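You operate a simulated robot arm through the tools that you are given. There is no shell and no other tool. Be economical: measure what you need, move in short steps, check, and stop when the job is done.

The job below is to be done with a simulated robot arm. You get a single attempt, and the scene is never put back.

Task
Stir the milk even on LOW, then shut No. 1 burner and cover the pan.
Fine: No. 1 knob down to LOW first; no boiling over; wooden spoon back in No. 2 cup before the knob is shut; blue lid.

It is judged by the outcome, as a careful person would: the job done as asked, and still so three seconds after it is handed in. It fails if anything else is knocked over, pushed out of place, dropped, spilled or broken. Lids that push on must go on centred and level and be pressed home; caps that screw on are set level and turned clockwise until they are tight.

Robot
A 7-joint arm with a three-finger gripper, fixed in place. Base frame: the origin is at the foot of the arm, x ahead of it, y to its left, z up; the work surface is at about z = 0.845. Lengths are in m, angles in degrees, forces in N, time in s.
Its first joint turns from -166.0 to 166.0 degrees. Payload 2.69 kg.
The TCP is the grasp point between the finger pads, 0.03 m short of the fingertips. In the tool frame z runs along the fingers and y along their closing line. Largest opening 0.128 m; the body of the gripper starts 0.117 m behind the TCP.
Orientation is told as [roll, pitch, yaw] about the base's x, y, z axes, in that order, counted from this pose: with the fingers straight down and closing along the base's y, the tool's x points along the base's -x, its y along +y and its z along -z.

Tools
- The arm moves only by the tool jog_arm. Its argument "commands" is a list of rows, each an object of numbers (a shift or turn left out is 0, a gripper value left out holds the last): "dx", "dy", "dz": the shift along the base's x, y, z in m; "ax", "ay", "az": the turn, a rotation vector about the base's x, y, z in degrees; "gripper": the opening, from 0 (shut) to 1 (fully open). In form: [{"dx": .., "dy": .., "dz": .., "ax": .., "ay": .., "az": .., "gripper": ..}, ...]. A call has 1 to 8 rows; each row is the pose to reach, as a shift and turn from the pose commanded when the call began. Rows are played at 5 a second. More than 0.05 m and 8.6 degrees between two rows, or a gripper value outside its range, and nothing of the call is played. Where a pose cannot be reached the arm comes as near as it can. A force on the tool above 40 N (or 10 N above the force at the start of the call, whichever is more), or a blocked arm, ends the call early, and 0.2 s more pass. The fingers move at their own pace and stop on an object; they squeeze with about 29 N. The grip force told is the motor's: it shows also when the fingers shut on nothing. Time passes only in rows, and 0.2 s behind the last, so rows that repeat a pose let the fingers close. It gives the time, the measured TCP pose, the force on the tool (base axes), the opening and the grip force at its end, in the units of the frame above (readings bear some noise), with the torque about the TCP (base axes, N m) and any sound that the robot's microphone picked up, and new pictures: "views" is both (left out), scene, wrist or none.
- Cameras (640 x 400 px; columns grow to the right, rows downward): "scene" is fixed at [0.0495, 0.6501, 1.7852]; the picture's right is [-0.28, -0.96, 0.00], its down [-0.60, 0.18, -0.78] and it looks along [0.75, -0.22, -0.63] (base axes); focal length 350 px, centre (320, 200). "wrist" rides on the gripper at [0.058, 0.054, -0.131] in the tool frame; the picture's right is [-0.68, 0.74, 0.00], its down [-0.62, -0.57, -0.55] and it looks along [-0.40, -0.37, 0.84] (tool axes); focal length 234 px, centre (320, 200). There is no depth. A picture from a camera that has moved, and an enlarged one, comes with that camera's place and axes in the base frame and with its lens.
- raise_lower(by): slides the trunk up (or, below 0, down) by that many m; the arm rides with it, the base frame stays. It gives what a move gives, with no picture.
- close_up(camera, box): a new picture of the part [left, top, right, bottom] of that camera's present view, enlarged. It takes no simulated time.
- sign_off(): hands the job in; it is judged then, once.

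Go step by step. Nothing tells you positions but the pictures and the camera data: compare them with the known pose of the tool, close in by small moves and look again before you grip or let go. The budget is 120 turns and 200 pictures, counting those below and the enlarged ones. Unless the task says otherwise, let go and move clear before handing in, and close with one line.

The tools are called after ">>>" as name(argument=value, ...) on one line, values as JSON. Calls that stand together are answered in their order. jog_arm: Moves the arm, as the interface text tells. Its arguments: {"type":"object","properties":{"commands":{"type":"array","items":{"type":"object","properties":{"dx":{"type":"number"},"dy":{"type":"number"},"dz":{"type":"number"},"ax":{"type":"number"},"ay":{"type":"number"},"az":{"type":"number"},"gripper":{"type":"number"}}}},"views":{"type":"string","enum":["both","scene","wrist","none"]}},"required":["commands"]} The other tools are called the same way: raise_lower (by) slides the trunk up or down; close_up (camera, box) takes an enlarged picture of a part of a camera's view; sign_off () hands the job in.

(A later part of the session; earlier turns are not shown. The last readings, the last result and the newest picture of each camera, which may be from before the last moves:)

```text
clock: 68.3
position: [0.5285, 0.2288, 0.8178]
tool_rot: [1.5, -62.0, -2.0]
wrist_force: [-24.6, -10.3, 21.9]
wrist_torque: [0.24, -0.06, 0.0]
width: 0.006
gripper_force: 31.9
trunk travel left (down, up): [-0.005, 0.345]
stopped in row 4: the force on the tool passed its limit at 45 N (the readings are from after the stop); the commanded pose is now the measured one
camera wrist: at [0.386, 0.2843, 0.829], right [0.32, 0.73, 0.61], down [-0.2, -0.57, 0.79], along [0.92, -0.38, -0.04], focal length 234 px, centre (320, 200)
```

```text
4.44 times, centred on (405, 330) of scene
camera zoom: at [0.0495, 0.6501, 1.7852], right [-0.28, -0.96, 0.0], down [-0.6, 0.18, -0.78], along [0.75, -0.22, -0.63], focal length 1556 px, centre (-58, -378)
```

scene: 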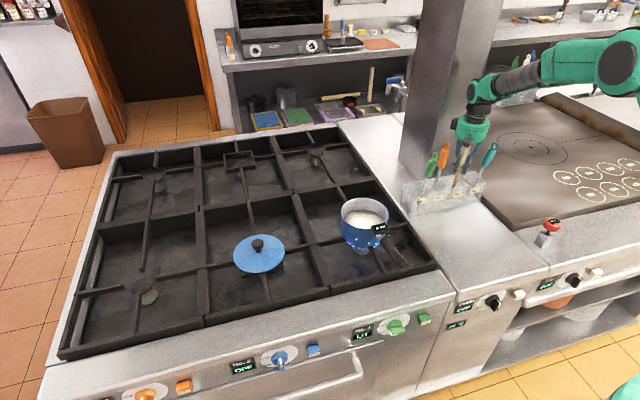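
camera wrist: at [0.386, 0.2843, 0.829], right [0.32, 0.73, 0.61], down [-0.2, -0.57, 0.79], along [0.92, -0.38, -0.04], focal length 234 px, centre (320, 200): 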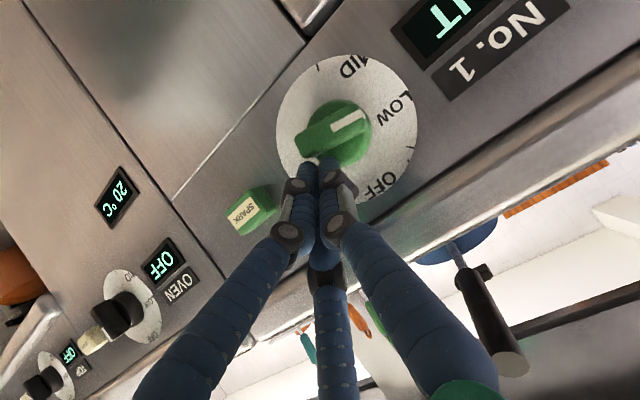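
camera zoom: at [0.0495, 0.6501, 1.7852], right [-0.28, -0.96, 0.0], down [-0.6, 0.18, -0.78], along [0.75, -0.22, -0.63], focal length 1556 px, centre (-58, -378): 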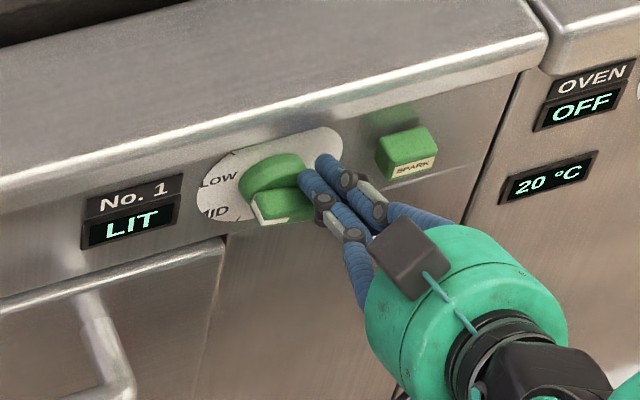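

It turned a few degrees, but one jaw is catching the round collar. I'll back out and roll the hand 27° so a single jaw is lowest, then press with that alone.

>>> jog_arm(commands=[{"dx": -0.025, "dy": 0.0, "dz": 0.015}, {"dx": -0.035, "dy": 0.005, "dz": 0.02, "ax": 6, "az": -3.3}, {"dx": -0.035, "dy": 0.01, "dz": 0.02, "ax": 12, "az": -6.6}, {"dx": -0.035, "dy": 0.014, "dz": 0.02, "ax": 18, "az": -10}, {"dx": -0.035, "dy": 0.014, "dz": 0.02, "ax": 23.5, "az": -13}], views="wrist")

>>> close_up(camera="wrist", box=[200, 20, 440, 200])

>>> close_up(camera="scene", box=[345, 285, 465, 375])

```text
clock: 69.5
position: [0.4931, 0.2469, 0.8535]
tool_rot: [39.7, -51.4, -47.6]
wrist_force: [0.8, -0.7, 0.1]
wrist_torque: [0.0, -0.03, -0.01]
width: 0.0021
gripper_force: 31.5
out of reach, approached as far as the arm can: row 5
trunk travel left (down, up): [-0.005, 0.345]
camera wrist: at [0.3657, 0.3235, 0.8926], right [0.46, 0.34, 0.82], down [-0.35, -0.78, 0.52], along [0.82, -0.53, -0.23], focal length 234 px, centre (320, 200)
```

wrist: 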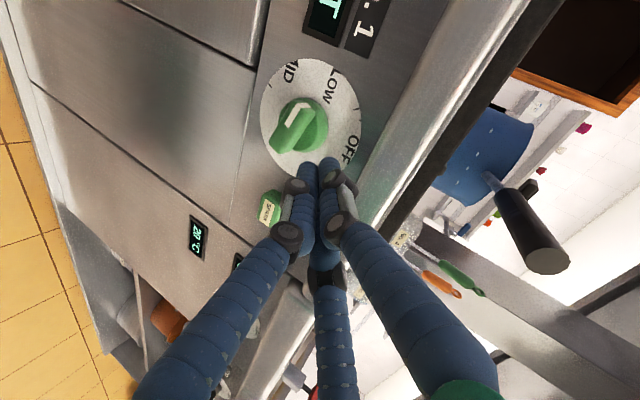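

```text
2.22 times, centred on (320, 110) of wrist
camera zoom: at [0.3657, 0.3235, 0.8926], right [0.46, 0.34, 0.82], down [-0.35, -0.78, 0.52], along [0.82, -0.53, -0.23], focal length 520 px, centre (320, 400)
```

zoom: 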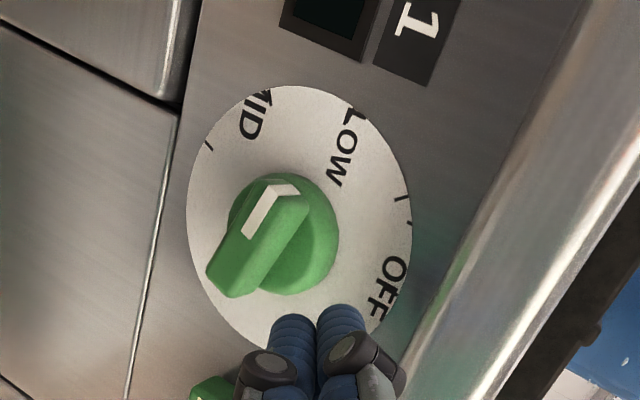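

```text
4.44 times, centred on (405, 330) of scene
camera zoom: at [0.0495, 0.6501, 1.7852], right [-0.28, -0.96, 0.0], down [-0.6, 0.18, -0.78], along [0.75, -0.22, -0.63], focal length 1556 px, centre (-58, -378)
```

zoom: 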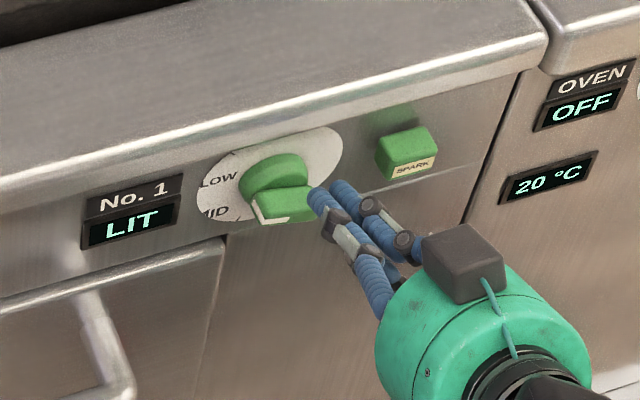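

Roll done. Now I'll come in over the bar's end and press with the lower jaw.

>>> jog_arm(commands=[{"dx": 0.012, "dy": -0.004, "dz": -0.014}, {"dx": 0.02, "dy": -0.005, "dz": -0.024}, {"dx": 0.02, "dy": -0.005, "dz": -0.03}, {"dx": 0.02, "dy": -0.005, "dz": -0.035}, {"dx": 0.02, "dy": -0.005, "dz": -0.04}], views="wrist")

>>> close_up(camera="wrist", box=[200, 40, 440, 220])

>>> close_up(camera="scene", box=[345, 285, 465, 375])

```text
clock: 70.7
position: [0.5113, 0.2488, 0.8477]
tool_rot: [38.6, -51.6, -46.9]
wrist_force: [0.3, 0.3, 0.2]
wrist_torque: [-0.01, -0.01, 0.01]
width: 0.0021
gripper_force: 31.1
out of reach, approached as far as the arm can: row 1, 2, 3, 4, 5
trunk travel left (down, up): [-0.005, 0.345]
camera wrist: at [0.385, 0.327, 0.887], right [0.46, 0.35, 0.81], down [-0.35, -0.77, 0.53], along [0.81, -0.53, -0.24], focal length 234 px, centre (320, 200)
```

wrist: 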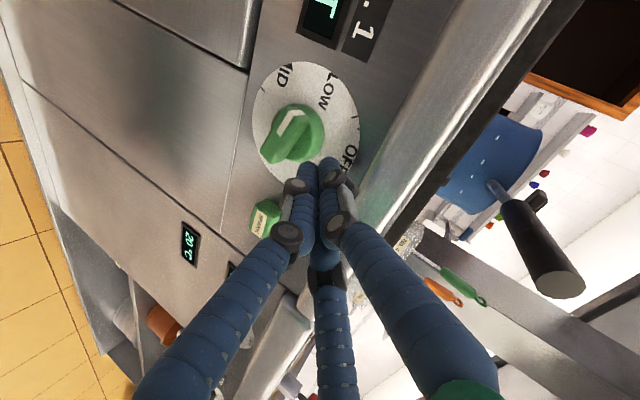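

```text
2.22 times, centred on (320, 130) of wrist
camera zoom: at [0.385, 0.327, 0.887], right [0.46, 0.35, 0.81], down [-0.35, -0.77, 0.53], along [0.81, -0.53, -0.24], focal length 520 px, centre (320, 356)
```

zoom: 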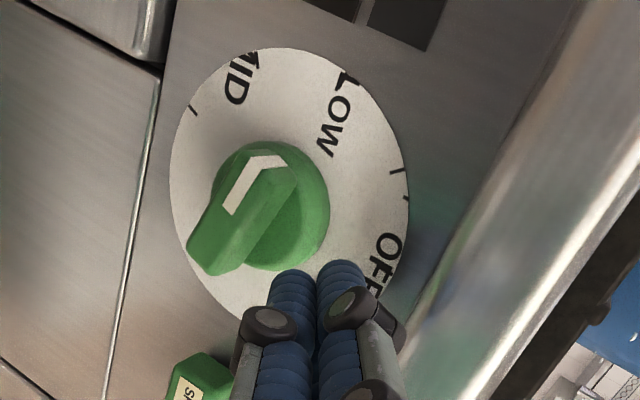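

```text
4.44 times, centred on (405, 330) of scene
camera zoom: at [0.0495, 0.6501, 1.7852], right [-0.28, -0.96, 0.0], down [-0.6, 0.18, -0.78], along [0.75, -0.22, -0.63], focal length 1556 px, centre (-58, -378)
```

zoom: 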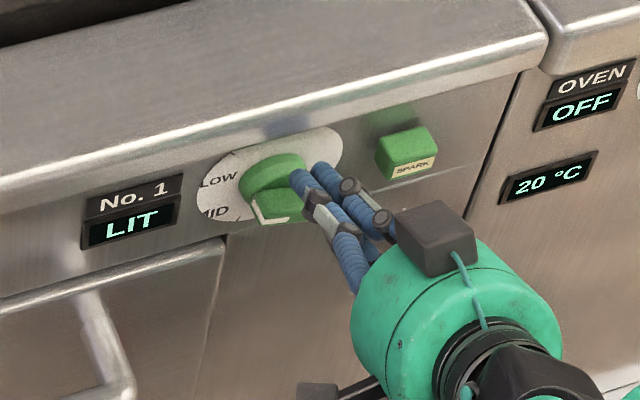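

That pose is at the arm's limit. I'll make the tool a bit steeper (about −45°) to get the reach back.

>>> jog_arm(commands=[{"dx": -0.012, "dy": -0.003, "dz": 0.008, "ay": 7}, {"dx": -0.008, "dy": -0.006, "dz": 0.005, "ay": 14}, {"dx": 0.002, "dy": -0.006, "dz": -0.002, "ay": 16}, {"dx": 0.007, "dy": -0.006, "dz": -0.01, "ay": 16}], views="wrist")

>>> close_up(camera="wrist", box=[200, 40, 440, 220])

>>> close_up(camera="scene", box=[345, 285, 465, 375])

```text
clock: 71.7
position: [0.517, 0.2422, 0.8338]
tool_rot: [25.2, -39.4, -36.9]
wrist_force: [-0.4, -0.2, 0.3]
wrist_torque: [-0.03, 0.02, -0.02]
width: 0.0022
gripper_force: 31.7
trunk travel left (down, up): [-0.005, 0.345]
camera wrist: at [0.4064, 0.3196, 0.9073], right [0.66, 0.34, 0.67], down [-0.2, -0.78, 0.59], along [0.73, -0.52, -0.45], focal length 234 px, centre (320, 200)
```

wrist: 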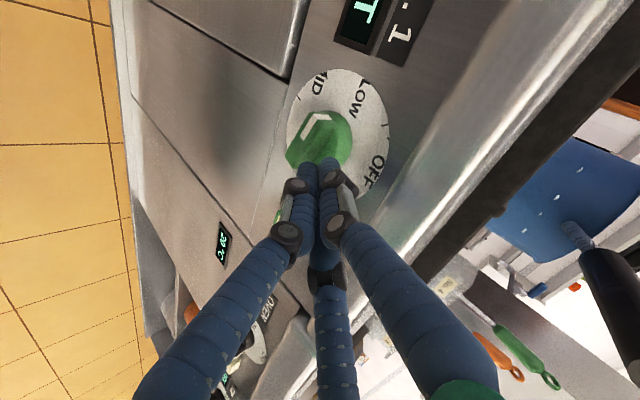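

```text
2.22 times, centred on (320, 130) of wrist
camera zoom: at [0.4064, 0.3196, 0.9073], right [0.66, 0.34, 0.67], down [-0.2, -0.78, 0.59], along [0.73, -0.52, -0.45], focal length 520 px, centre (320, 356)
```

zoom: 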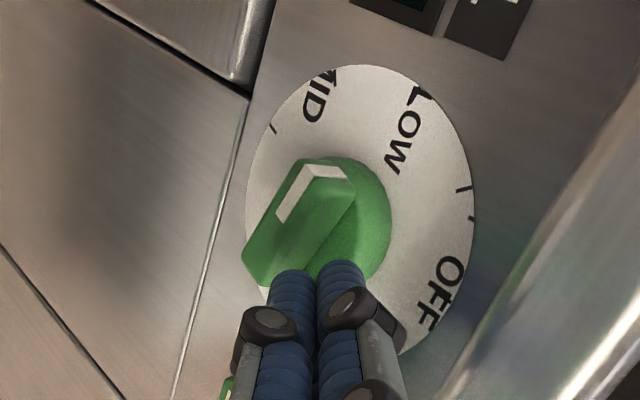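

```text
4.44 times, centred on (405, 330) of scene
camera zoom: at [0.0495, 0.6501, 1.7852], right [-0.28, -0.96, 0.0], down [-0.6, 0.18, -0.78], along [0.75, -0.22, -0.63], focal length 1556 px, centre (-58, -378)
```

zoom: 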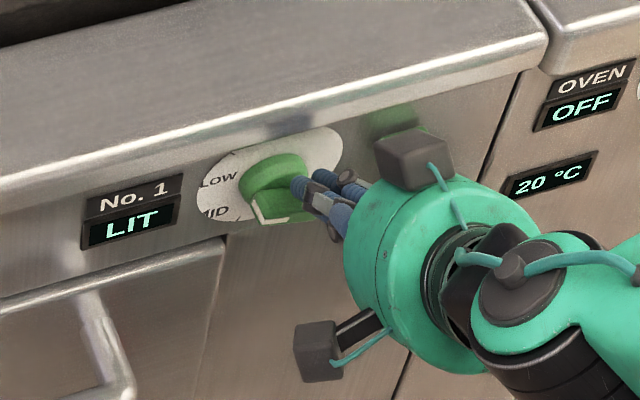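

Reachable now, at the bar's end. Pressing down gently.

>>> jog_arm(commands=[{"dz": -0.004}, {"dz": -0.008}, {"dz": -0.012}, {"dz": -0.016}, {"dz": -0.02}, {"dz": -0.024}], views="wrist")

>>> close_up(camera="wrist", box=[200, 40, 440, 220])

>>> close_up(camera="scene", box=[345, 285, 465, 375])

```text
clock: 72.9
position: [0.5198, 0.2439, 0.8198]
tool_rot: [25.6, -39.6, -37.4]
wrist_force: [-31.0, -11.9, 25.7]
wrist_torque: [-0.08, 0.32, 0.01]
width: 0.0022
gripper_force: 31.4
trunk travel left (down, up): [-0.005, 0.345]
stopped in row 5: the force on the tool passed its limit at 48 N (the readings are from after the stop); the commanded pose is now the measured one
camera wrist: at [0.4072, 0.3201, 0.8925], right [0.66, 0.33, 0.68], down [-0.21, -0.78, 0.59], along [0.73, -0.52, -0.45], focal length 234 px, centre (320, 200)
```

wrist: 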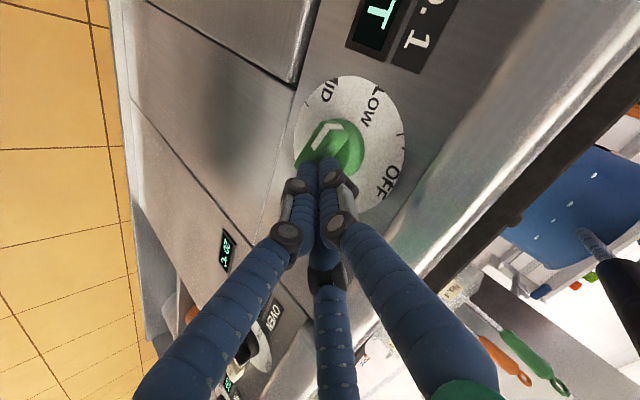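

```text
2.22 times, centred on (320, 130) of wrist
camera zoom: at [0.4072, 0.3201, 0.8925], right [0.66, 0.33, 0.68], down [-0.21, -0.78, 0.59], along [0.73, -0.52, -0.45], focal length 520 px, centre (320, 356)
```

zoom: 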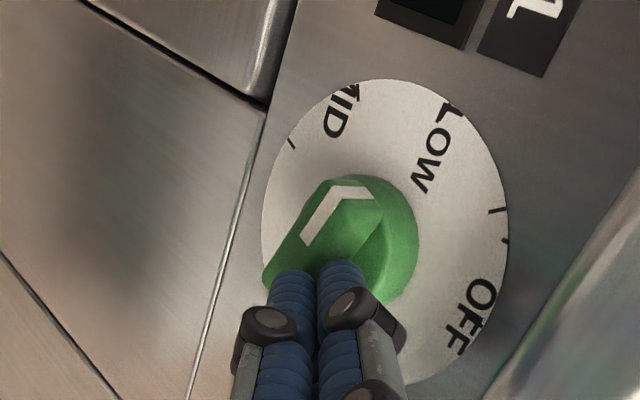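

```text
4.44 times, centred on (405, 330) of scene
camera zoom: at [0.0495, 0.6501, 1.7852], right [-0.28, -0.96, 0.0], down [-0.6, 0.18, -0.78], along [0.75, -0.22, -0.63], focal length 1556 px, centre (-58, -378)
```

zoom: 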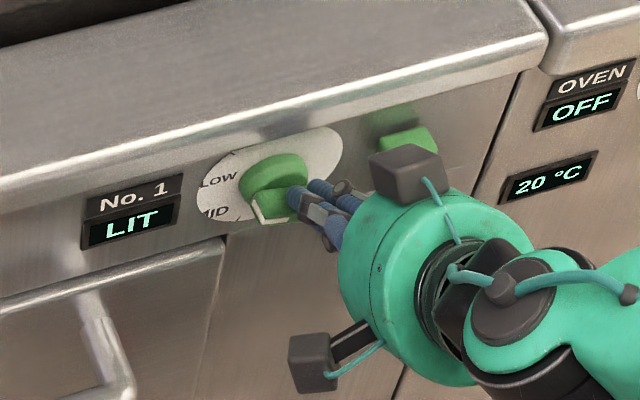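

The tip is poking the collar face with a short lever. I'll ease out 7 mm, shift 8 mm to the right and press again.

>>> jog_arm(commands=[{"dx": -0.008, "dy": -0.004, "dz": 0.008}, {"dx": -0.008, "dy": -0.009, "dz": 0.008}, {"dx": -0.008, "dy": -0.009, "dz": 0.003}, {"dx": -0.008, "dy": -0.009, "dz": -0.001}, {"dx": -0.008, "dy": -0.009, "dz": -0.005}, {"dx": -0.008, "dy": -0.009, "dz": -0.009}, {"dx": -0.008, "dy": -0.009, "dz": -0.013}, {"dx": -0.008, "dy": -0.009, "dz": -0.017}], views="wrist")

>>> close_up(camera="wrist", box=[200, 40, 440, 220])

>>> close_up(camera="scene", box=[345, 285, 465, 375])

```text
clock: 74.3
position: [0.5134, 0.2365, 0.8143]
tool_rot: [26.2, -39.9, -37.8]
wrist_force: [-36.1, -16.7, 30.3]
wrist_torque: [0.22, -0.06, 0.24]
width: 0.002
gripper_force: 31.2
trunk travel left (down, up): [-0.005, 0.345]
stopped in row 7: the force on the tool passed its limit at 59 N (the readings are from after the stop); the commanded pose is now the measured one
camera wrist: at [0.4012, 0.3116, 0.8863], right [0.65, 0.33, 0.68], down [-0.21, -0.79, 0.58], along [0.73, -0.52, -0.44], focal length 234 px, centre (320, 200)
```

wrist: 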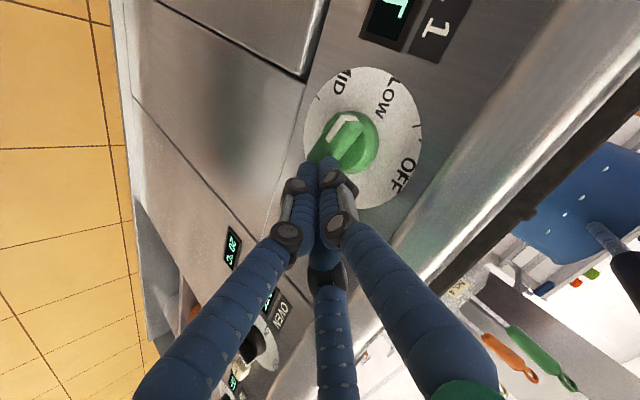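

```text
2.22 times, centred on (320, 130) of wrist
camera zoom: at [0.4012, 0.3116, 0.8863], right [0.65, 0.33, 0.68], down [-0.21, -0.79, 0.58], along [0.73, -0.52, -0.44], focal length 520 px, centre (320, 356)
```

zoom: 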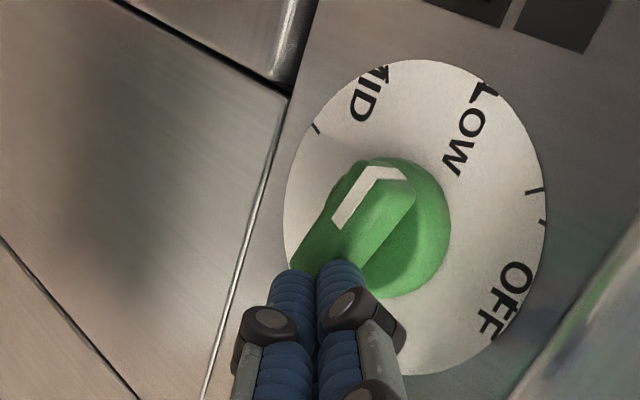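

```text
4.44 times, centred on (405, 330) of scene
camera zoom: at [0.0495, 0.6501, 1.7852], right [-0.28, -0.96, 0.0], down [-0.6, 0.18, -0.78], along [0.75, -0.22, -0.63], focal length 1556 px, centre (-58, -378)
```

zoom: 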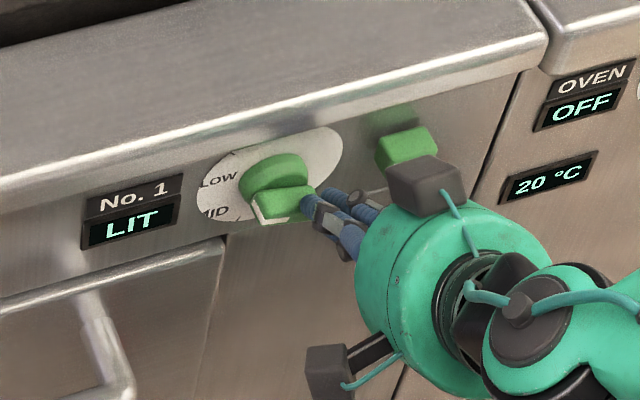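

Progress per press is tiny and it jams on the collar. I'll switch to gripping the bar and twisting: back out, then roll the hand the other way.

>>> jog_arm(commands=[{"dx": -0.03, "dz": 0.015}, {"dx": -0.06, "dz": 0.03, "ax": -5.8, "az": 5.5}, {"dx": -0.06, "dy": 0.01, "dz": 0.03, "ax": -11.6, "az": 11.0}, {"dx": -0.06, "dy": 0.02, "dz": 0.03, "ax": -17.4, "az": 16.5}, {"dx": -0.06, "dy": 0.025, "dz": 0.03, "ax": -23.2, "az": 22.0}, {"dx": -0.06, "dy": 0.025, "dz": 0.03, "ax": -29.0, "az": 27.5}, {"dx": -0.06, "dy": 0.025, "dz": 0.03, "ax": -34.8, "az": 33.0}, {"dx": -0.06, "dy": 0.025, "dz": 0.03, "ax": -40.6, "az": 38.5}], views="none")

>>> jog_arm(commands=[{"ax": -5.8, "az": 5.5, "gripper": 0.3}, {"ax": -11.6, "az": 11.0}, {"ax": -17.4, "az": 16.5}, {"ax": -23.2, "az": 22.0}, {"ax": -29.0, "az": 27.5}], views="both")

```text
clock: 76.2
position: [0.4553, 0.2607, 0.8435]
tool_rot: [-26.9, -39.8, 37.7]
wrist_force: [0.4, 0.5, -0.2]
wrist_torque: [-0.04, -0.04, -0.01]
width: 0.0019
gripper_force: 31.5
trunk travel left (down, up): [-0.005, 0.345]
```

```text
clock: 77.3
position: [0.4553, 0.2599, 0.8428]
tool_rot: [-44.8, -15.7, 74.4]
wrist_force: [0.4, 0.3, 0.2]
wrist_torque: [-0.03, 0.02, -0.02]
width: 0.0384
gripper_force: 0.0
trunk travel left (down, up): [-0.005, 0.345]
camera wrist: at [0.3109, 0.2277, 0.8806], right [-0.29, 0.9, -0.32], down [0.12, 0.36, 0.93], along [0.95, 0.23, -0.21], focal length 234 px, centre (320, 200)
```

scene: 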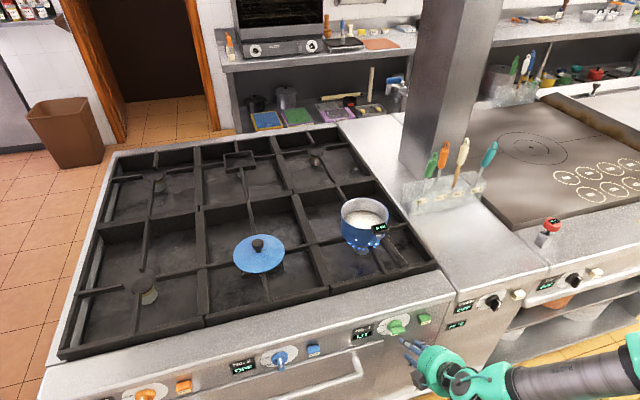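
wrist: 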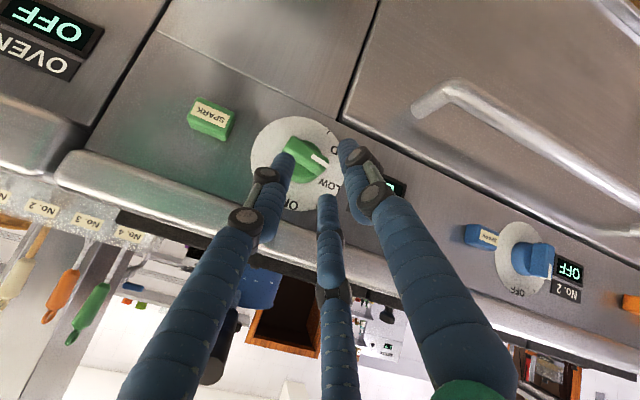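

The negative roll is freely reachable and the jaws straddle the knob in view. I'll flatten the tilt toward −75°.

>>> jog_arm(commands=[{"ay": -7, "dz": -0.005}, {"ay": -14, "dz": -0.01}, {"ay": -21, "dz": -0.015}, {"ay": -28, "dz": -0.02}], views="both")

>>> close_up(camera="scene", box=[345, 285, 465, 375])

```text
clock: 78.3
position: [0.4555, 0.2596, 0.8233]
tool_rot: [-74.0, -21.3, 83.9]
wrist_force: [-0.3, 0.0, 0.5]
wrist_torque: [0.02, 0.08, 0.1]
width: 0.0384
gripper_force: 0.0
trunk travel left (down, up): [-0.005, 0.345]
camera wrist: at [0.3108, 0.2272, 0.7882], right [-0.11, 0.9, -0.41], down [-0.33, 0.36, 0.87], along [0.94, 0.23, 0.26], focal length 234 px, centre (320, 200)
```

scene: 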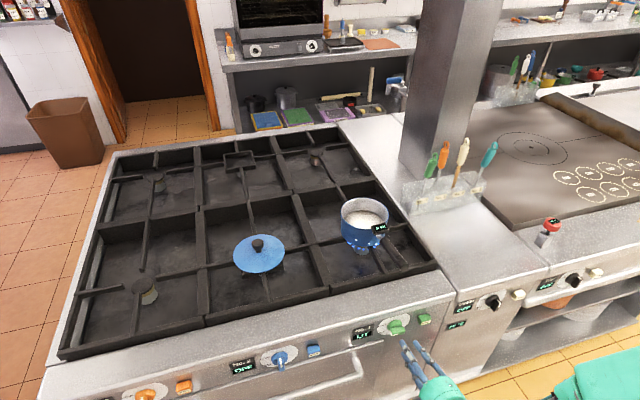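
wrist: 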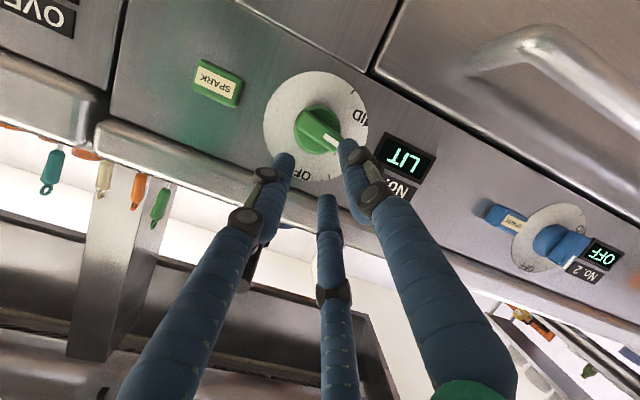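

```text
4.44 times, centred on (405, 330) of scene
camera zoom: at [0.0495, 0.6501, 1.7852], right [-0.28, -0.96, 0.0], down [-0.6, 0.18, -0.78], along [0.75, -0.22, -0.63], focal length 1556 px, centre (-58, -378)
```

zoom: 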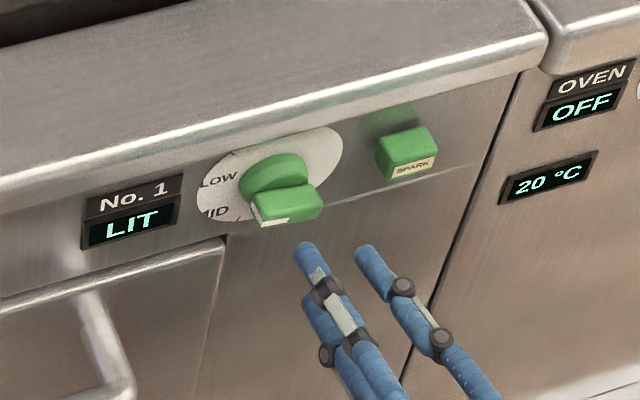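

The hand is now level enough to grip the knob along its axis. I'll level it fully and pre-roll further so the closing twist ends in a reachable range.

>>> jog_arm(commands=[{"ay": -7, "dz": -0.015, "dy": 0.003}, {"ay": -15, "dz": -0.03, "dy": 0.003}], views="none")

>>> jog_arm(commands=[{"ax": -8}, {"ax": -16}, {"ax": -24}, {"ax": -32}, {"ax": -40}, {"ax": -48}, {"ax": -56}, {"ax": -64}], views="wrist")

>>> close_up(camera="scene", box=[345, 285, 465, 375])

```text
clock: 79.0
position: [0.4552, 0.2621, 0.7907]
tool_rot: [-89.9, -22.1, 90.0]
wrist_force: [-0.3, -0.1, -0.6]
wrist_torque: [-0.03, -0.06, 0.01]
width: 0.0381
gripper_force: 0.1
trunk travel left (down, up): [-0.005, 0.345]
```

```text
clock: 80.8
position: [0.4536, 0.2633, 0.7916]
tool_rot: [-90.2, 42.1, 89.8]
wrist_force: [-0.1, -0.3, -1.1]
wrist_torque: [-0.01, 0.0, -0.02]
width: 0.0385
gripper_force: 0.1
trunk travel left (down, up): [-0.005, 0.345]
camera wrist: at [0.3236, 0.1849, 0.7916], right [0.0, 0.01, -1.0], down [-0.55, 0.84, 0.01], along [0.84, 0.55, 0.01], focal length 234 px, centre (320, 200)
```

wrist: 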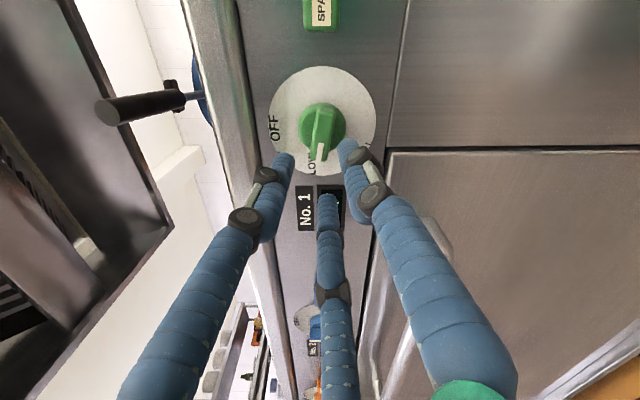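

```text
4.44 times, centred on (405, 330) of scene
camera zoom: at [0.0495, 0.6501, 1.7852], right [-0.28, -0.96, 0.0], down [-0.6, 0.18, -0.78], along [0.75, -0.22, -0.63], focal length 1556 px, centre (-58, -378)
```

zoom: 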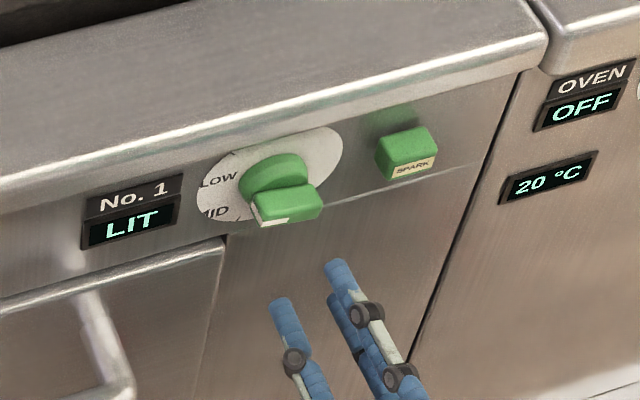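

>>> close_up(camera="wrist", box=[240, 50, 400, 220])

```text
2.35 times, centred on (320, 135) of wrist
camera zoom: at [0.3236, 0.1849, 0.7916], right [0.0, 0.01, -1.0], down [-0.55, 0.84, 0.01], along [0.84, 0.55, 0.01], focal length 551 px, centre (320, 353)
```

zoom: 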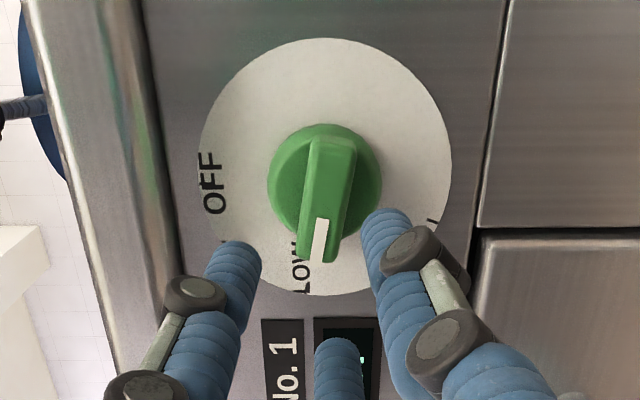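

The knob's bar looks about 1 cm right of the hand's axis. I'll shift and come closer, then recheck.

>>> jog_arm(commands=[{"dx": 0.01, "dy": -0.009, "gripper": 0.36}, {"dx": 0.025, "dy": -0.009}], views="wrist")

>>> close_up(camera="wrist", box=[240, 50, 400, 220])

>>> close_up(camera="scene", box=[345, 285, 465, 375])

```text
clock: 81.3
position: [0.48, 0.2547, 0.7931]
tool_rot: [-90.3, 41.9, 89.7]
wrist_force: [0.5, 0.1, 0.4]
wrist_torque: [0.0, 0.01, -0.03]
width: 0.0463
gripper_force: 0.0
trunk travel left (down, up): [-0.005, 0.345]
camera wrist: at [0.3501, 0.1762, 0.7919], right [0.0, 0.01, -1.0], down [-0.55, 0.84, 0.01], along [0.84, 0.55, 0.01], focal length 234 px, centre (320, 200)
```

wrist: 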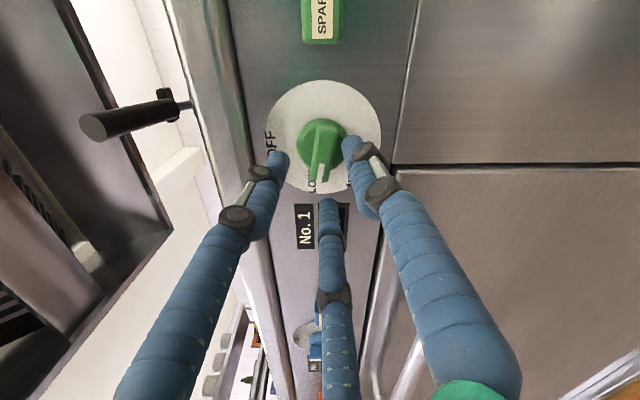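

```text
2.35 times, centred on (320, 135) of wrist
camera zoom: at [0.3501, 0.1762, 0.7919], right [0.0, 0.01, -1.0], down [-0.55, 0.84, 0.01], along [0.84, 0.55, 0.01], focal length 551 px, centre (320, 353)
```

zoom: 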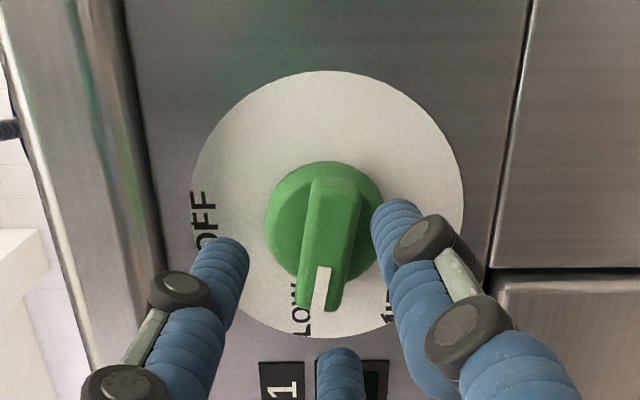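

```text
4.44 times, centred on (405, 330) of scene
camera zoom: at [0.0495, 0.6501, 1.7852], right [-0.28, -0.96, 0.0], down [-0.6, 0.18, -0.78], along [0.75, -0.22, -0.63], focal length 1556 px, centre (-58, -378)
```

zoom: 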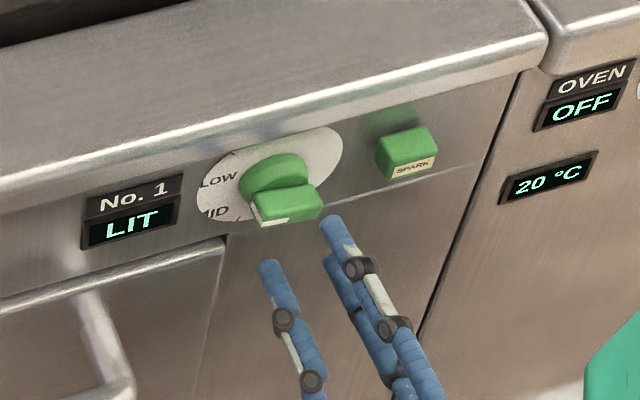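

With two views, the bar's front face is actually at x≈0.54 with its centre at (0.2555, 0.7925), which explains the earlier misses. The hand is now well centred, so I'll advance around the bar.

>>> jog_arm(commands=[{"dx": 0.015, "dy": 0.001}, {"dx": 0.03, "dy": 0.001}, {"dx": 0.041, "dy": 0.001}], views="wrist")

>>> close_up(camera="wrist", box=[240, 80, 400, 250])

>>> close_up(camera="scene", box=[345, 285, 465, 375])

```text
clock: 82.2
position: [0.52, 0.2588, 0.7935]
tool_rot: [-90.4, 42.0, 89.9]
wrist_force: [-18.4, 27.9, -9.6]
wrist_torque: [0.1, 0.21, 0.79]
width: 0.0735
gripper_force: 16.9
trunk travel left (down, up): [-0.005, 0.345]
camera wrist: at [0.3901, 0.1795, 0.7935], right [0.0, 0.01, -1.0], down [-0.55, 0.84, 0.01], along [0.84, 0.55, 0.01], focal length 234 px, centre (320, 200)
```

wrist: 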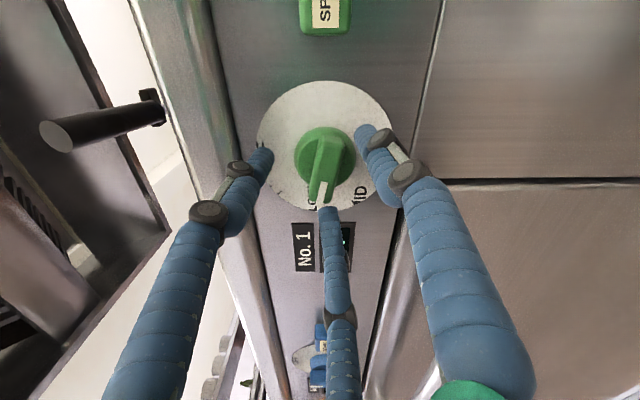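

```text
2.35 times, centred on (320, 165) of wrist
camera zoom: at [0.3901, 0.1795, 0.7935], right [0.0, 0.01, -1.0], down [-0.55, 0.84, 0.01], along [0.84, 0.55, 0.01], focal length 551 px, centre (320, 282)
```

zoom: 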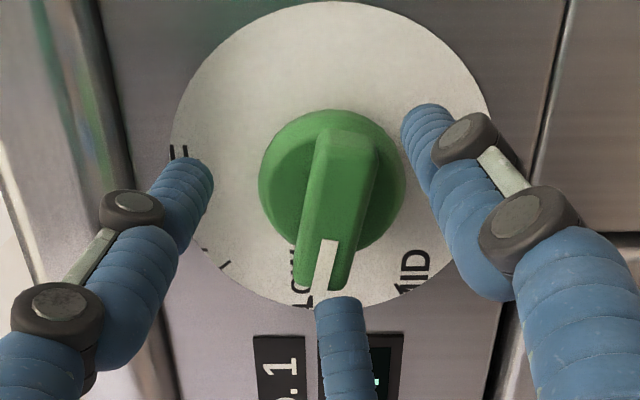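

```text
4.44 times, centred on (405, 330) of scene
camera zoom: at [0.0495, 0.6501, 1.7852], right [-0.28, -0.96, 0.0], down [-0.6, 0.18, -0.78], along [0.75, -0.22, -0.63], focal length 1556 px, centre (-58, -378)
```

zoom: 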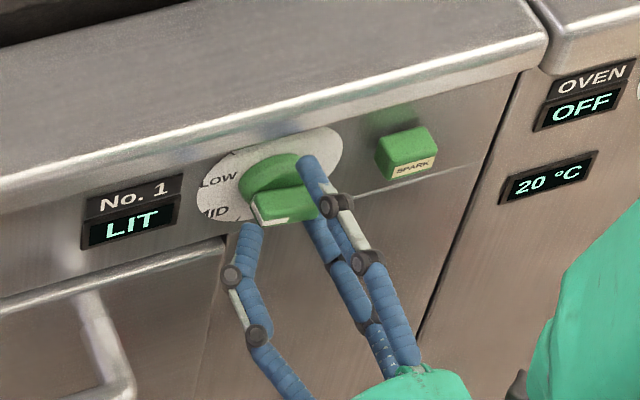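

Jaw C is bumping the bar's pointer end because the opening is too small. I'll back out, open wider and re-enter.

>>> jog_arm(commands=[{"dx": -0.02}, {"dx": -0.04, "gripper": 0.7}, {"dx": -0.04, "dy": -0.003, "gripper": 0.7}, {"dx": -0.02, "dy": -0.003, "dz": -0.002, "gripper": 0.7}, {"dx": 0.0, "dy": -0.003, "dz": -0.002}], views="wrist")

>>> close_up(camera="wrist", box=[240, 80, 400, 250])

>>> close_up(camera="scene", box=[345, 285, 465, 375])

```text
clock: 83.3
position: [0.5206, 0.254, 0.7915]
tool_rot: [-90.1, 41.9, 89.7]
wrist_force: [-0.3, 0.1, -0.7]
wrist_torque: [0.03, 0.02, 0.01]
width: 0.0894
gripper_force: 0.1
trunk travel left (down, up): [-0.005, 0.345]
camera wrist: at [0.3903, 0.1749, 0.7921], right [0.0, 0.01, -1.0], down [-0.55, 0.84, 0.01], along [0.84, 0.55, 0.01], focal length 234 px, centre (320, 200)
```

wrist: 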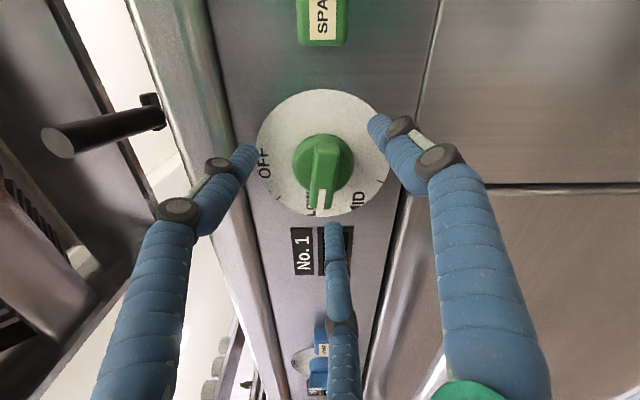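

```text
2.35 times, centred on (320, 165) of wrist
camera zoom: at [0.3903, 0.1749, 0.7921], right [0.0, 0.01, -1.0], down [-0.55, 0.84, 0.01], along [0.84, 0.55, 0.01], focal length 551 px, centre (320, 282)
```

zoom: 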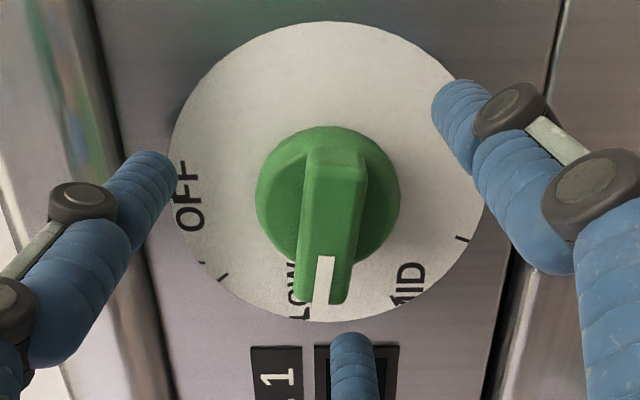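

```text
4.44 times, centred on (405, 330) of scene
camera zoom: at [0.0495, 0.6501, 1.7852], right [-0.28, -0.96, 0.0], down [-0.6, 0.18, -0.78], along [0.75, -0.22, -0.63], focal length 1556 px, centre (-58, -378)
```

zoom: 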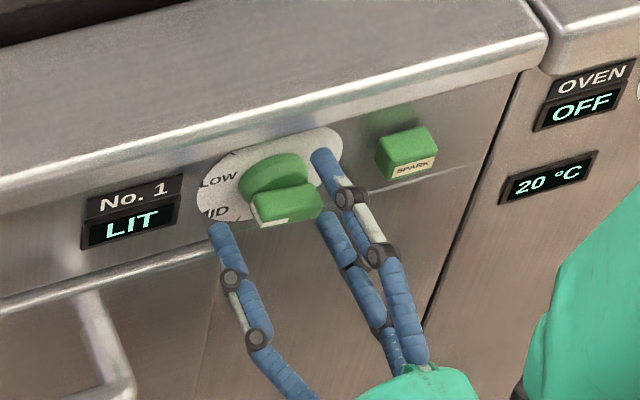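

Clear view now. With the hand level, the simplest way is a closed-finger peg placed under the bar's pointer end, then swept clockwise around the knob centre. I'll back out, close, and enter just below the pointer.

>>> jog_arm(commands=[{"dx": -0.03}, {"dx": -0.045, "gripper": 0}, {"dx": -0.045, "dy": 0.011, "dz": -0.012}, {"dx": -0.045, "dy": 0.0215, "dz": -0.021}, {"dx": -0.045, "dy": 0.0215, "dz": -0.021}, {"dx": -0.02, "dy": 0.0215, "dz": -0.021}, {"dx": 0.002, "dy": 0.0215, "dz": -0.021}], views="wrist")

>>> close_up(camera="wrist", box=[240, 80, 400, 250])

>>> close_up(camera="scene", box=[345, 285, 465, 375])

```text
clock: 84.9
position: [0.5064, 0.2751, 0.7697]
tool_rot: [-90.3, 42.2, 90.0]
wrist_force: [-17.8, 0.1, 6.1]
wrist_torque: [-0.08, -0.38, -0.12]
width: 0.0018
gripper_force: 29.2
trunk travel left (down, up): [-0.005, 0.345]
stopped in row 7: the force on the tool passed its limit at 200 N (the readings are from after the stop); the commanded pose is now the measured one
camera wrist: at [0.3771, 0.1963, 0.7702], right [0.0, 0.01, -1.0], down [-0.55, 0.83, 0.0], along [0.83, 0.55, 0.01], focal length 234 px, centre (320, 200)
```

wrist: 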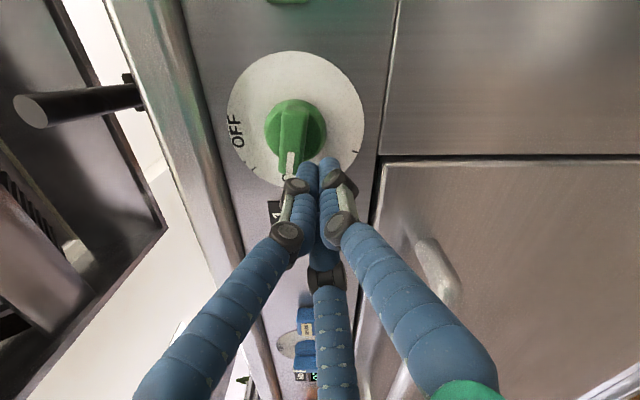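

```text
2.35 times, centred on (320, 165) of wrist
camera zoom: at [0.3771, 0.1963, 0.7702], right [0.0, 0.01, -1.0], down [-0.55, 0.83, 0.0], along [0.83, 0.55, 0.01], focal length 551 px, centre (320, 282)
```

zoom: 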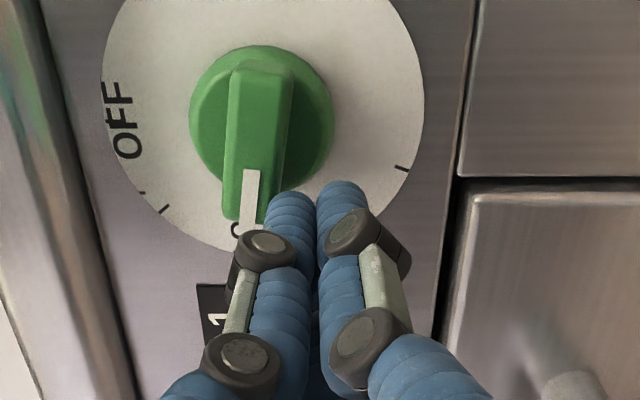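

```text
4.44 times, centred on (405, 330) of scene
camera zoom: at [0.0495, 0.6501, 1.7852], right [-0.28, -0.96, 0.0], down [-0.6, 0.18, -0.78], along [0.75, -0.22, -0.63], focal length 1556 px, centre (-58, -378)
```

zoom: 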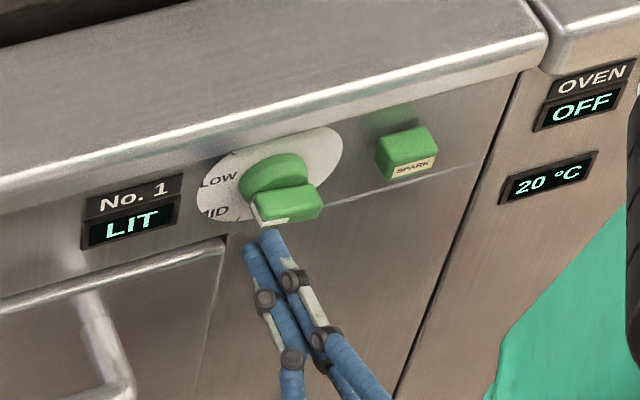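

The peg tip touched the bar's lower edge. I'll back out, drop 9 mm and enter more slowly.

>>> jog_arm(commands=[{"dx": -0.015}, {"dx": -0.015, "dy": 0.001, "dz": -0.009}, {"dx": -0.006, "dy": 0.001, "dz": -0.009}, {"dx": 0.0, "dy": 0.001, "dz": -0.009}, {"dx": 0.005, "dy": 0.001, "dz": -0.009}, {"dx": 0.01, "dy": 0.001, "dz": -0.009}, {"dx": 0.014, "dy": 0.001, "dz": -0.009}], views="wrist")

>>> close_up(camera="wrist", box=[240, 80, 400, 250])

>>> close_up(camera="scene", box=[345, 285, 465, 375])

```text
clock: 86.5
position: [0.5222, 0.2765, 0.7609]
tool_rot: [-90.3, 42.2, 90.2]
wrist_force: [0.5, 0.0, 0.1]
wrist_torque: [0.0, -0.02, 0.02]
width: 0.002
gripper_force: 28.8
trunk travel left (down, up): [-0.005, 0.345]
camera wrist: at [0.3917, 0.1971, 0.7602], right [0.0, 0.01, -1.0], down [-0.55, 0.83, 0.0], along [0.83, 0.55, 0.01], focal length 234 px, centre (320, 200)
```

wrist: 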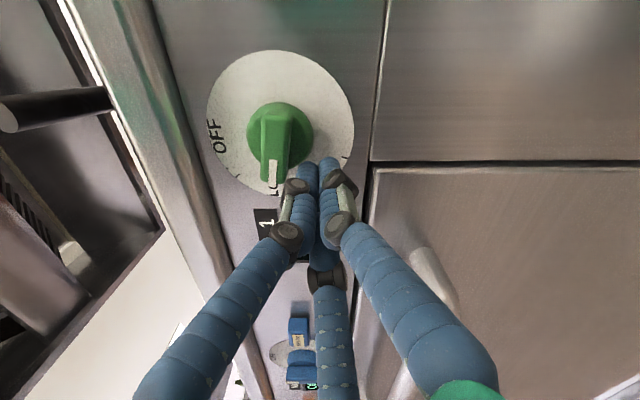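

```text
2.35 times, centred on (320, 165) of wrist
camera zoom: at [0.3917, 0.1971, 0.7602], right [0.0, 0.01, -1.0], down [-0.55, 0.83, 0.0], along [0.83, 0.55, 0.01], focal length 551 px, centre (320, 282)
```

zoom: 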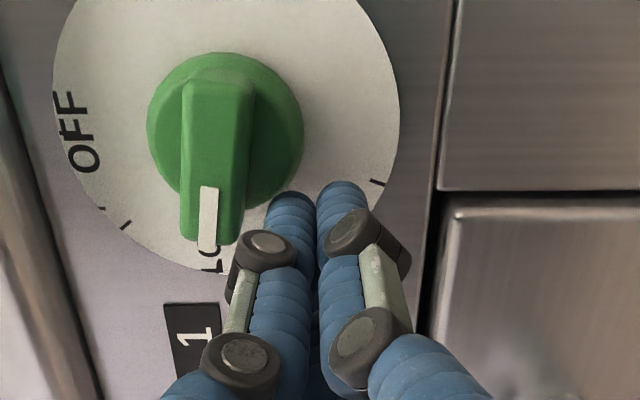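

```text
4.44 times, centred on (405, 330) of scene
camera zoom: at [0.0495, 0.6501, 1.7852], right [-0.28, -0.96, 0.0], down [-0.6, 0.18, -0.78], along [0.75, -0.22, -0.63], focal length 1556 px, centre (-58, -378)
```

zoom: 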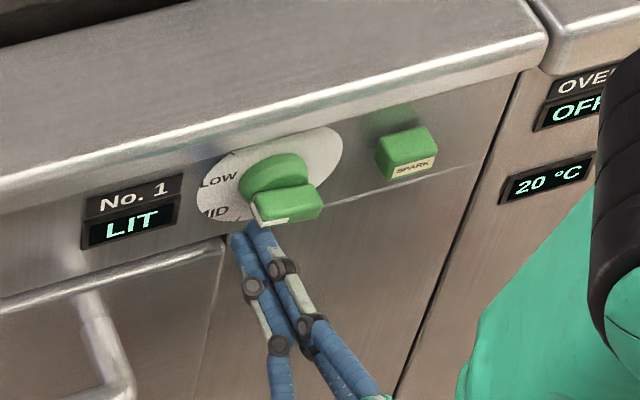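

The peg is under the pointer end without contact. Now sweeping it clockwise around the knob centre.

>>> jog_arm(commands=[{"dy": 0.002, "dz": 0.012}, {"dy": 0.0044, "dz": 0.0224}, {"dy": 0.0059, "dz": 0.0292}, {"dy": 0.0056, "dz": 0.0363}, {"dy": 0.0035, "dz": 0.043}, {"dy": -0.0003, "dz": 0.049}], views="wrist")

>>> close_up(camera="wrist", box=[240, 80, 400, 250])

>>> close_up(camera="scene", box=[345, 285, 465, 375])

```text
clock: 87.9
position: [0.5232, 0.2775, 0.8102]
tool_rot: [-90.4, 42.1, 90.1]
wrist_force: [-2.2, 10.1, -4.0]
wrist_torque: [0.13, 0.02, 0.09]
width: 0.0021
gripper_force: 28.9
trunk travel left (down, up): [-0.005, 0.345]
camera wrist: at [0.393, 0.1987, 0.8097], right [0.0, 0.01, -1.0], down [-0.55, 0.83, 0.0], along [0.83, 0.55, 0.01], focal length 234 px, centre (320, 200)
```

wrist: 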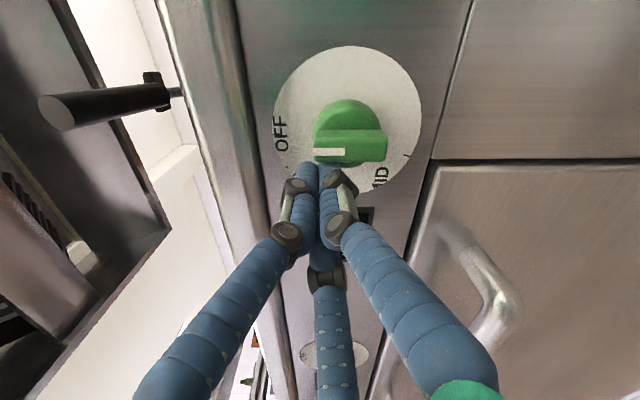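

```text
2.35 times, centred on (320, 165) of wrist
camera zoom: at [0.393, 0.1987, 0.8097], right [0.0, 0.01, -1.0], down [-0.55, 0.83, 0.0], along [0.83, 0.55, 0.01], focal length 551 px, centre (320, 282)
```

zoom: 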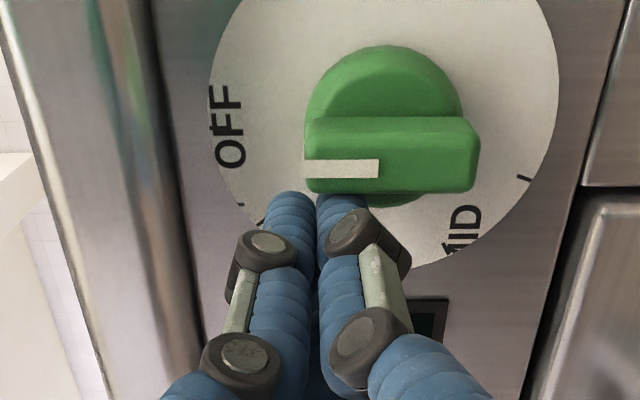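

```text
4.44 times, centred on (405, 330) of scene
camera zoom: at [0.0495, 0.6501, 1.7852], right [-0.28, -0.96, 0.0], down [-0.6, 0.18, -0.78], along [0.75, -0.22, -0.63], focal length 1556 px, centre (-58, -378)
```

zoom: 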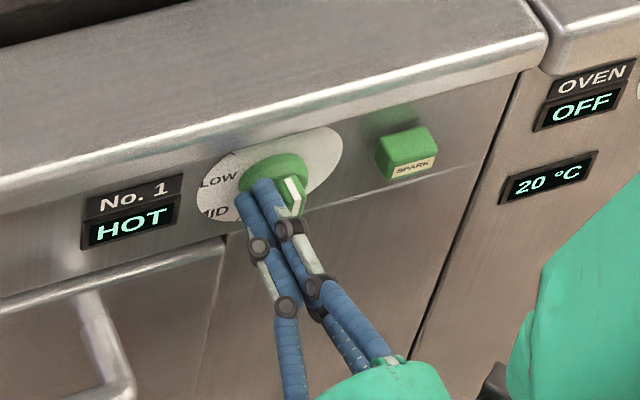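

No. 1 now reads HOT with the pointer on OFF, so the burner is shut. Pictures are running low, so I'll be sparing: back out and turn the hand toward the lid at about (0.85, 0.63, 0.95).

>>> jog_arm(commands=[{"dx": -0.03, "dy": 0.003}, {"dx": -0.06, "dy": 0.003, "dz": 0.01}, {"dx": -0.07, "dz": 0.03, "ax": 6.4, "ay": 4.1, "az": -3.0}, {"dx": -0.075, "dz": 0.05, "ax": 12.9, "ay": 8.2, "az": -6.1}, {"dx": -0.075, "dz": 0.07, "ax": 19.3, "ay": 12.3, "az": -9.1}, {"dx": -0.075, "dz": 0.09, "ax": 25.8, "ay": 16.4, "az": -12.2}, {"dx": -0.075, "dz": 0.11, "ax": 32.2, "ay": 20.5, "az": -15.2}, {"dx": -0.075, "dz": 0.13, "ax": 38.7, "ay": 24.7, "az": -18.3}], views="none")

>>> raise_lower(by=0.2)

>>> jog_arm(commands=[{"dz": 0.02, "ax": 6.4, "ay": 4.1, "az": -3.0}, {"dz": 0.04, "ax": 12.9, "ay": 8.2, "az": -6.1}, {"dz": 0.06, "ax": 19.3, "ay": 12.3, "az": -9.1}, {"dz": 0.08, "ax": 25.8, "ay": 16.4, "az": -12.2}, {"dz": 0.1, "ax": 32.2, "ay": 20.5, "az": -15.2}, {"dz": 0.1, "ax": 38.7, "ay": 24.7, "az": -18.3}, {"dz": 0.1, "ax": 45.1, "ay": 28.8, "az": -21.3}, {"dz": 0.1, "ax": 51.6, "ay": 32.9, "az": -24.4}], views="none")

```text
clock: 89.7
position: [0.4474, 0.2758, 0.9398]
tool_rot: [-61.3, 4.3, 82.9]
wrist_force: [0.1, 0.4, 0.1]
wrist_torque: [-0.05, -0.02, -0.1]
width: 0.0021
gripper_force: 29.1
trunk travel left (down, up): [-0.005, 0.345]
```

```text
clock: 91.8
position: [0.4466, 0.2762, 1.1399]
tool_rot: [-61.3, 4.4, 82.9]
wrist_force: [0.3, 0.5, 0.2]
wrist_torque: [0.01, 0.0, -0.03]
width: 0.0024
gripper_force: 29.0
trunk travel left (down, up): [-0.205, 0.145]
```

```text
clock: 93.7
position: [0.449, 0.2743, 1.2403]
tool_rot: [-8.6, -29.0, 43.2]
wrist_force: [0.2, -0.4, -0.4]
wrist_torque: [0.01, -0.02, 0.05]
width: 0.0021
gripper_force: 29.3
trunk travel left (down, up): [-0.205, 0.145]
```

>>> jog_arm(commands=[{"dx": 0.031, "dy": 0.028, "ax": 6.4, "ay": 4.1, "az": -3.0, "gripper": 0.5}, {"dx": 0.063, "dy": 0.057, "ax": 6.4, "ay": 4.1, "az": -3.0}, {"dx": 0.095, "dy": 0.086, "ax": 6.4, "ay": 4.1, "az": -3.0}, {"dx": 0.127, "dy": 0.114, "dz": -0.01, "ax": 6.4, "ay": 4.1, "az": -3.0}, {"dx": 0.158, "dy": 0.142, "dz": -0.02, "ax": 6.4, "ay": 4.1, "az": -3.0}, {"dx": 0.19, "dy": 0.17, "dz": -0.03, "ax": 6.4, "ay": 4.1, "az": -3.0}, {"dx": 0.222, "dy": 0.2, "dz": -0.04, "ax": 6.4, "ay": 4.1, "az": -3.0}, {"dx": 0.25, "dy": 0.225, "dz": -0.05, "ax": 6.4, "ay": 4.1, "az": -3.0}], views="wrist")

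```text
clock: 95.5
position: [0.7025, 0.4997, 1.1889]
tool_rot: [0.1, -29.9, 36.1]
wrist_force: [0.4, 0.6, 0.5]
wrist_torque: [0.03, 0.0, 0.02]
width: 0.0637
gripper_force: 0.0
trunk travel left (down, up): [-0.205, 0.145]
camera wrist: at [0.5775, 0.4748, 1.2746], right [0.04, 0.94, 0.34], down [0.54, -0.3, 0.78], along [0.84, 0.15, -0.52], focal length 234 px, centre (320, 200)
```

wrist: 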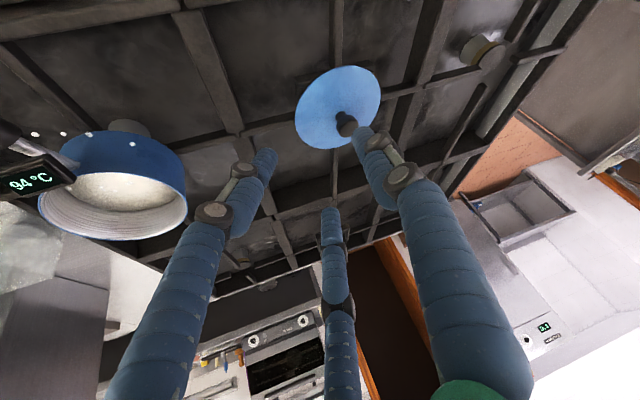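

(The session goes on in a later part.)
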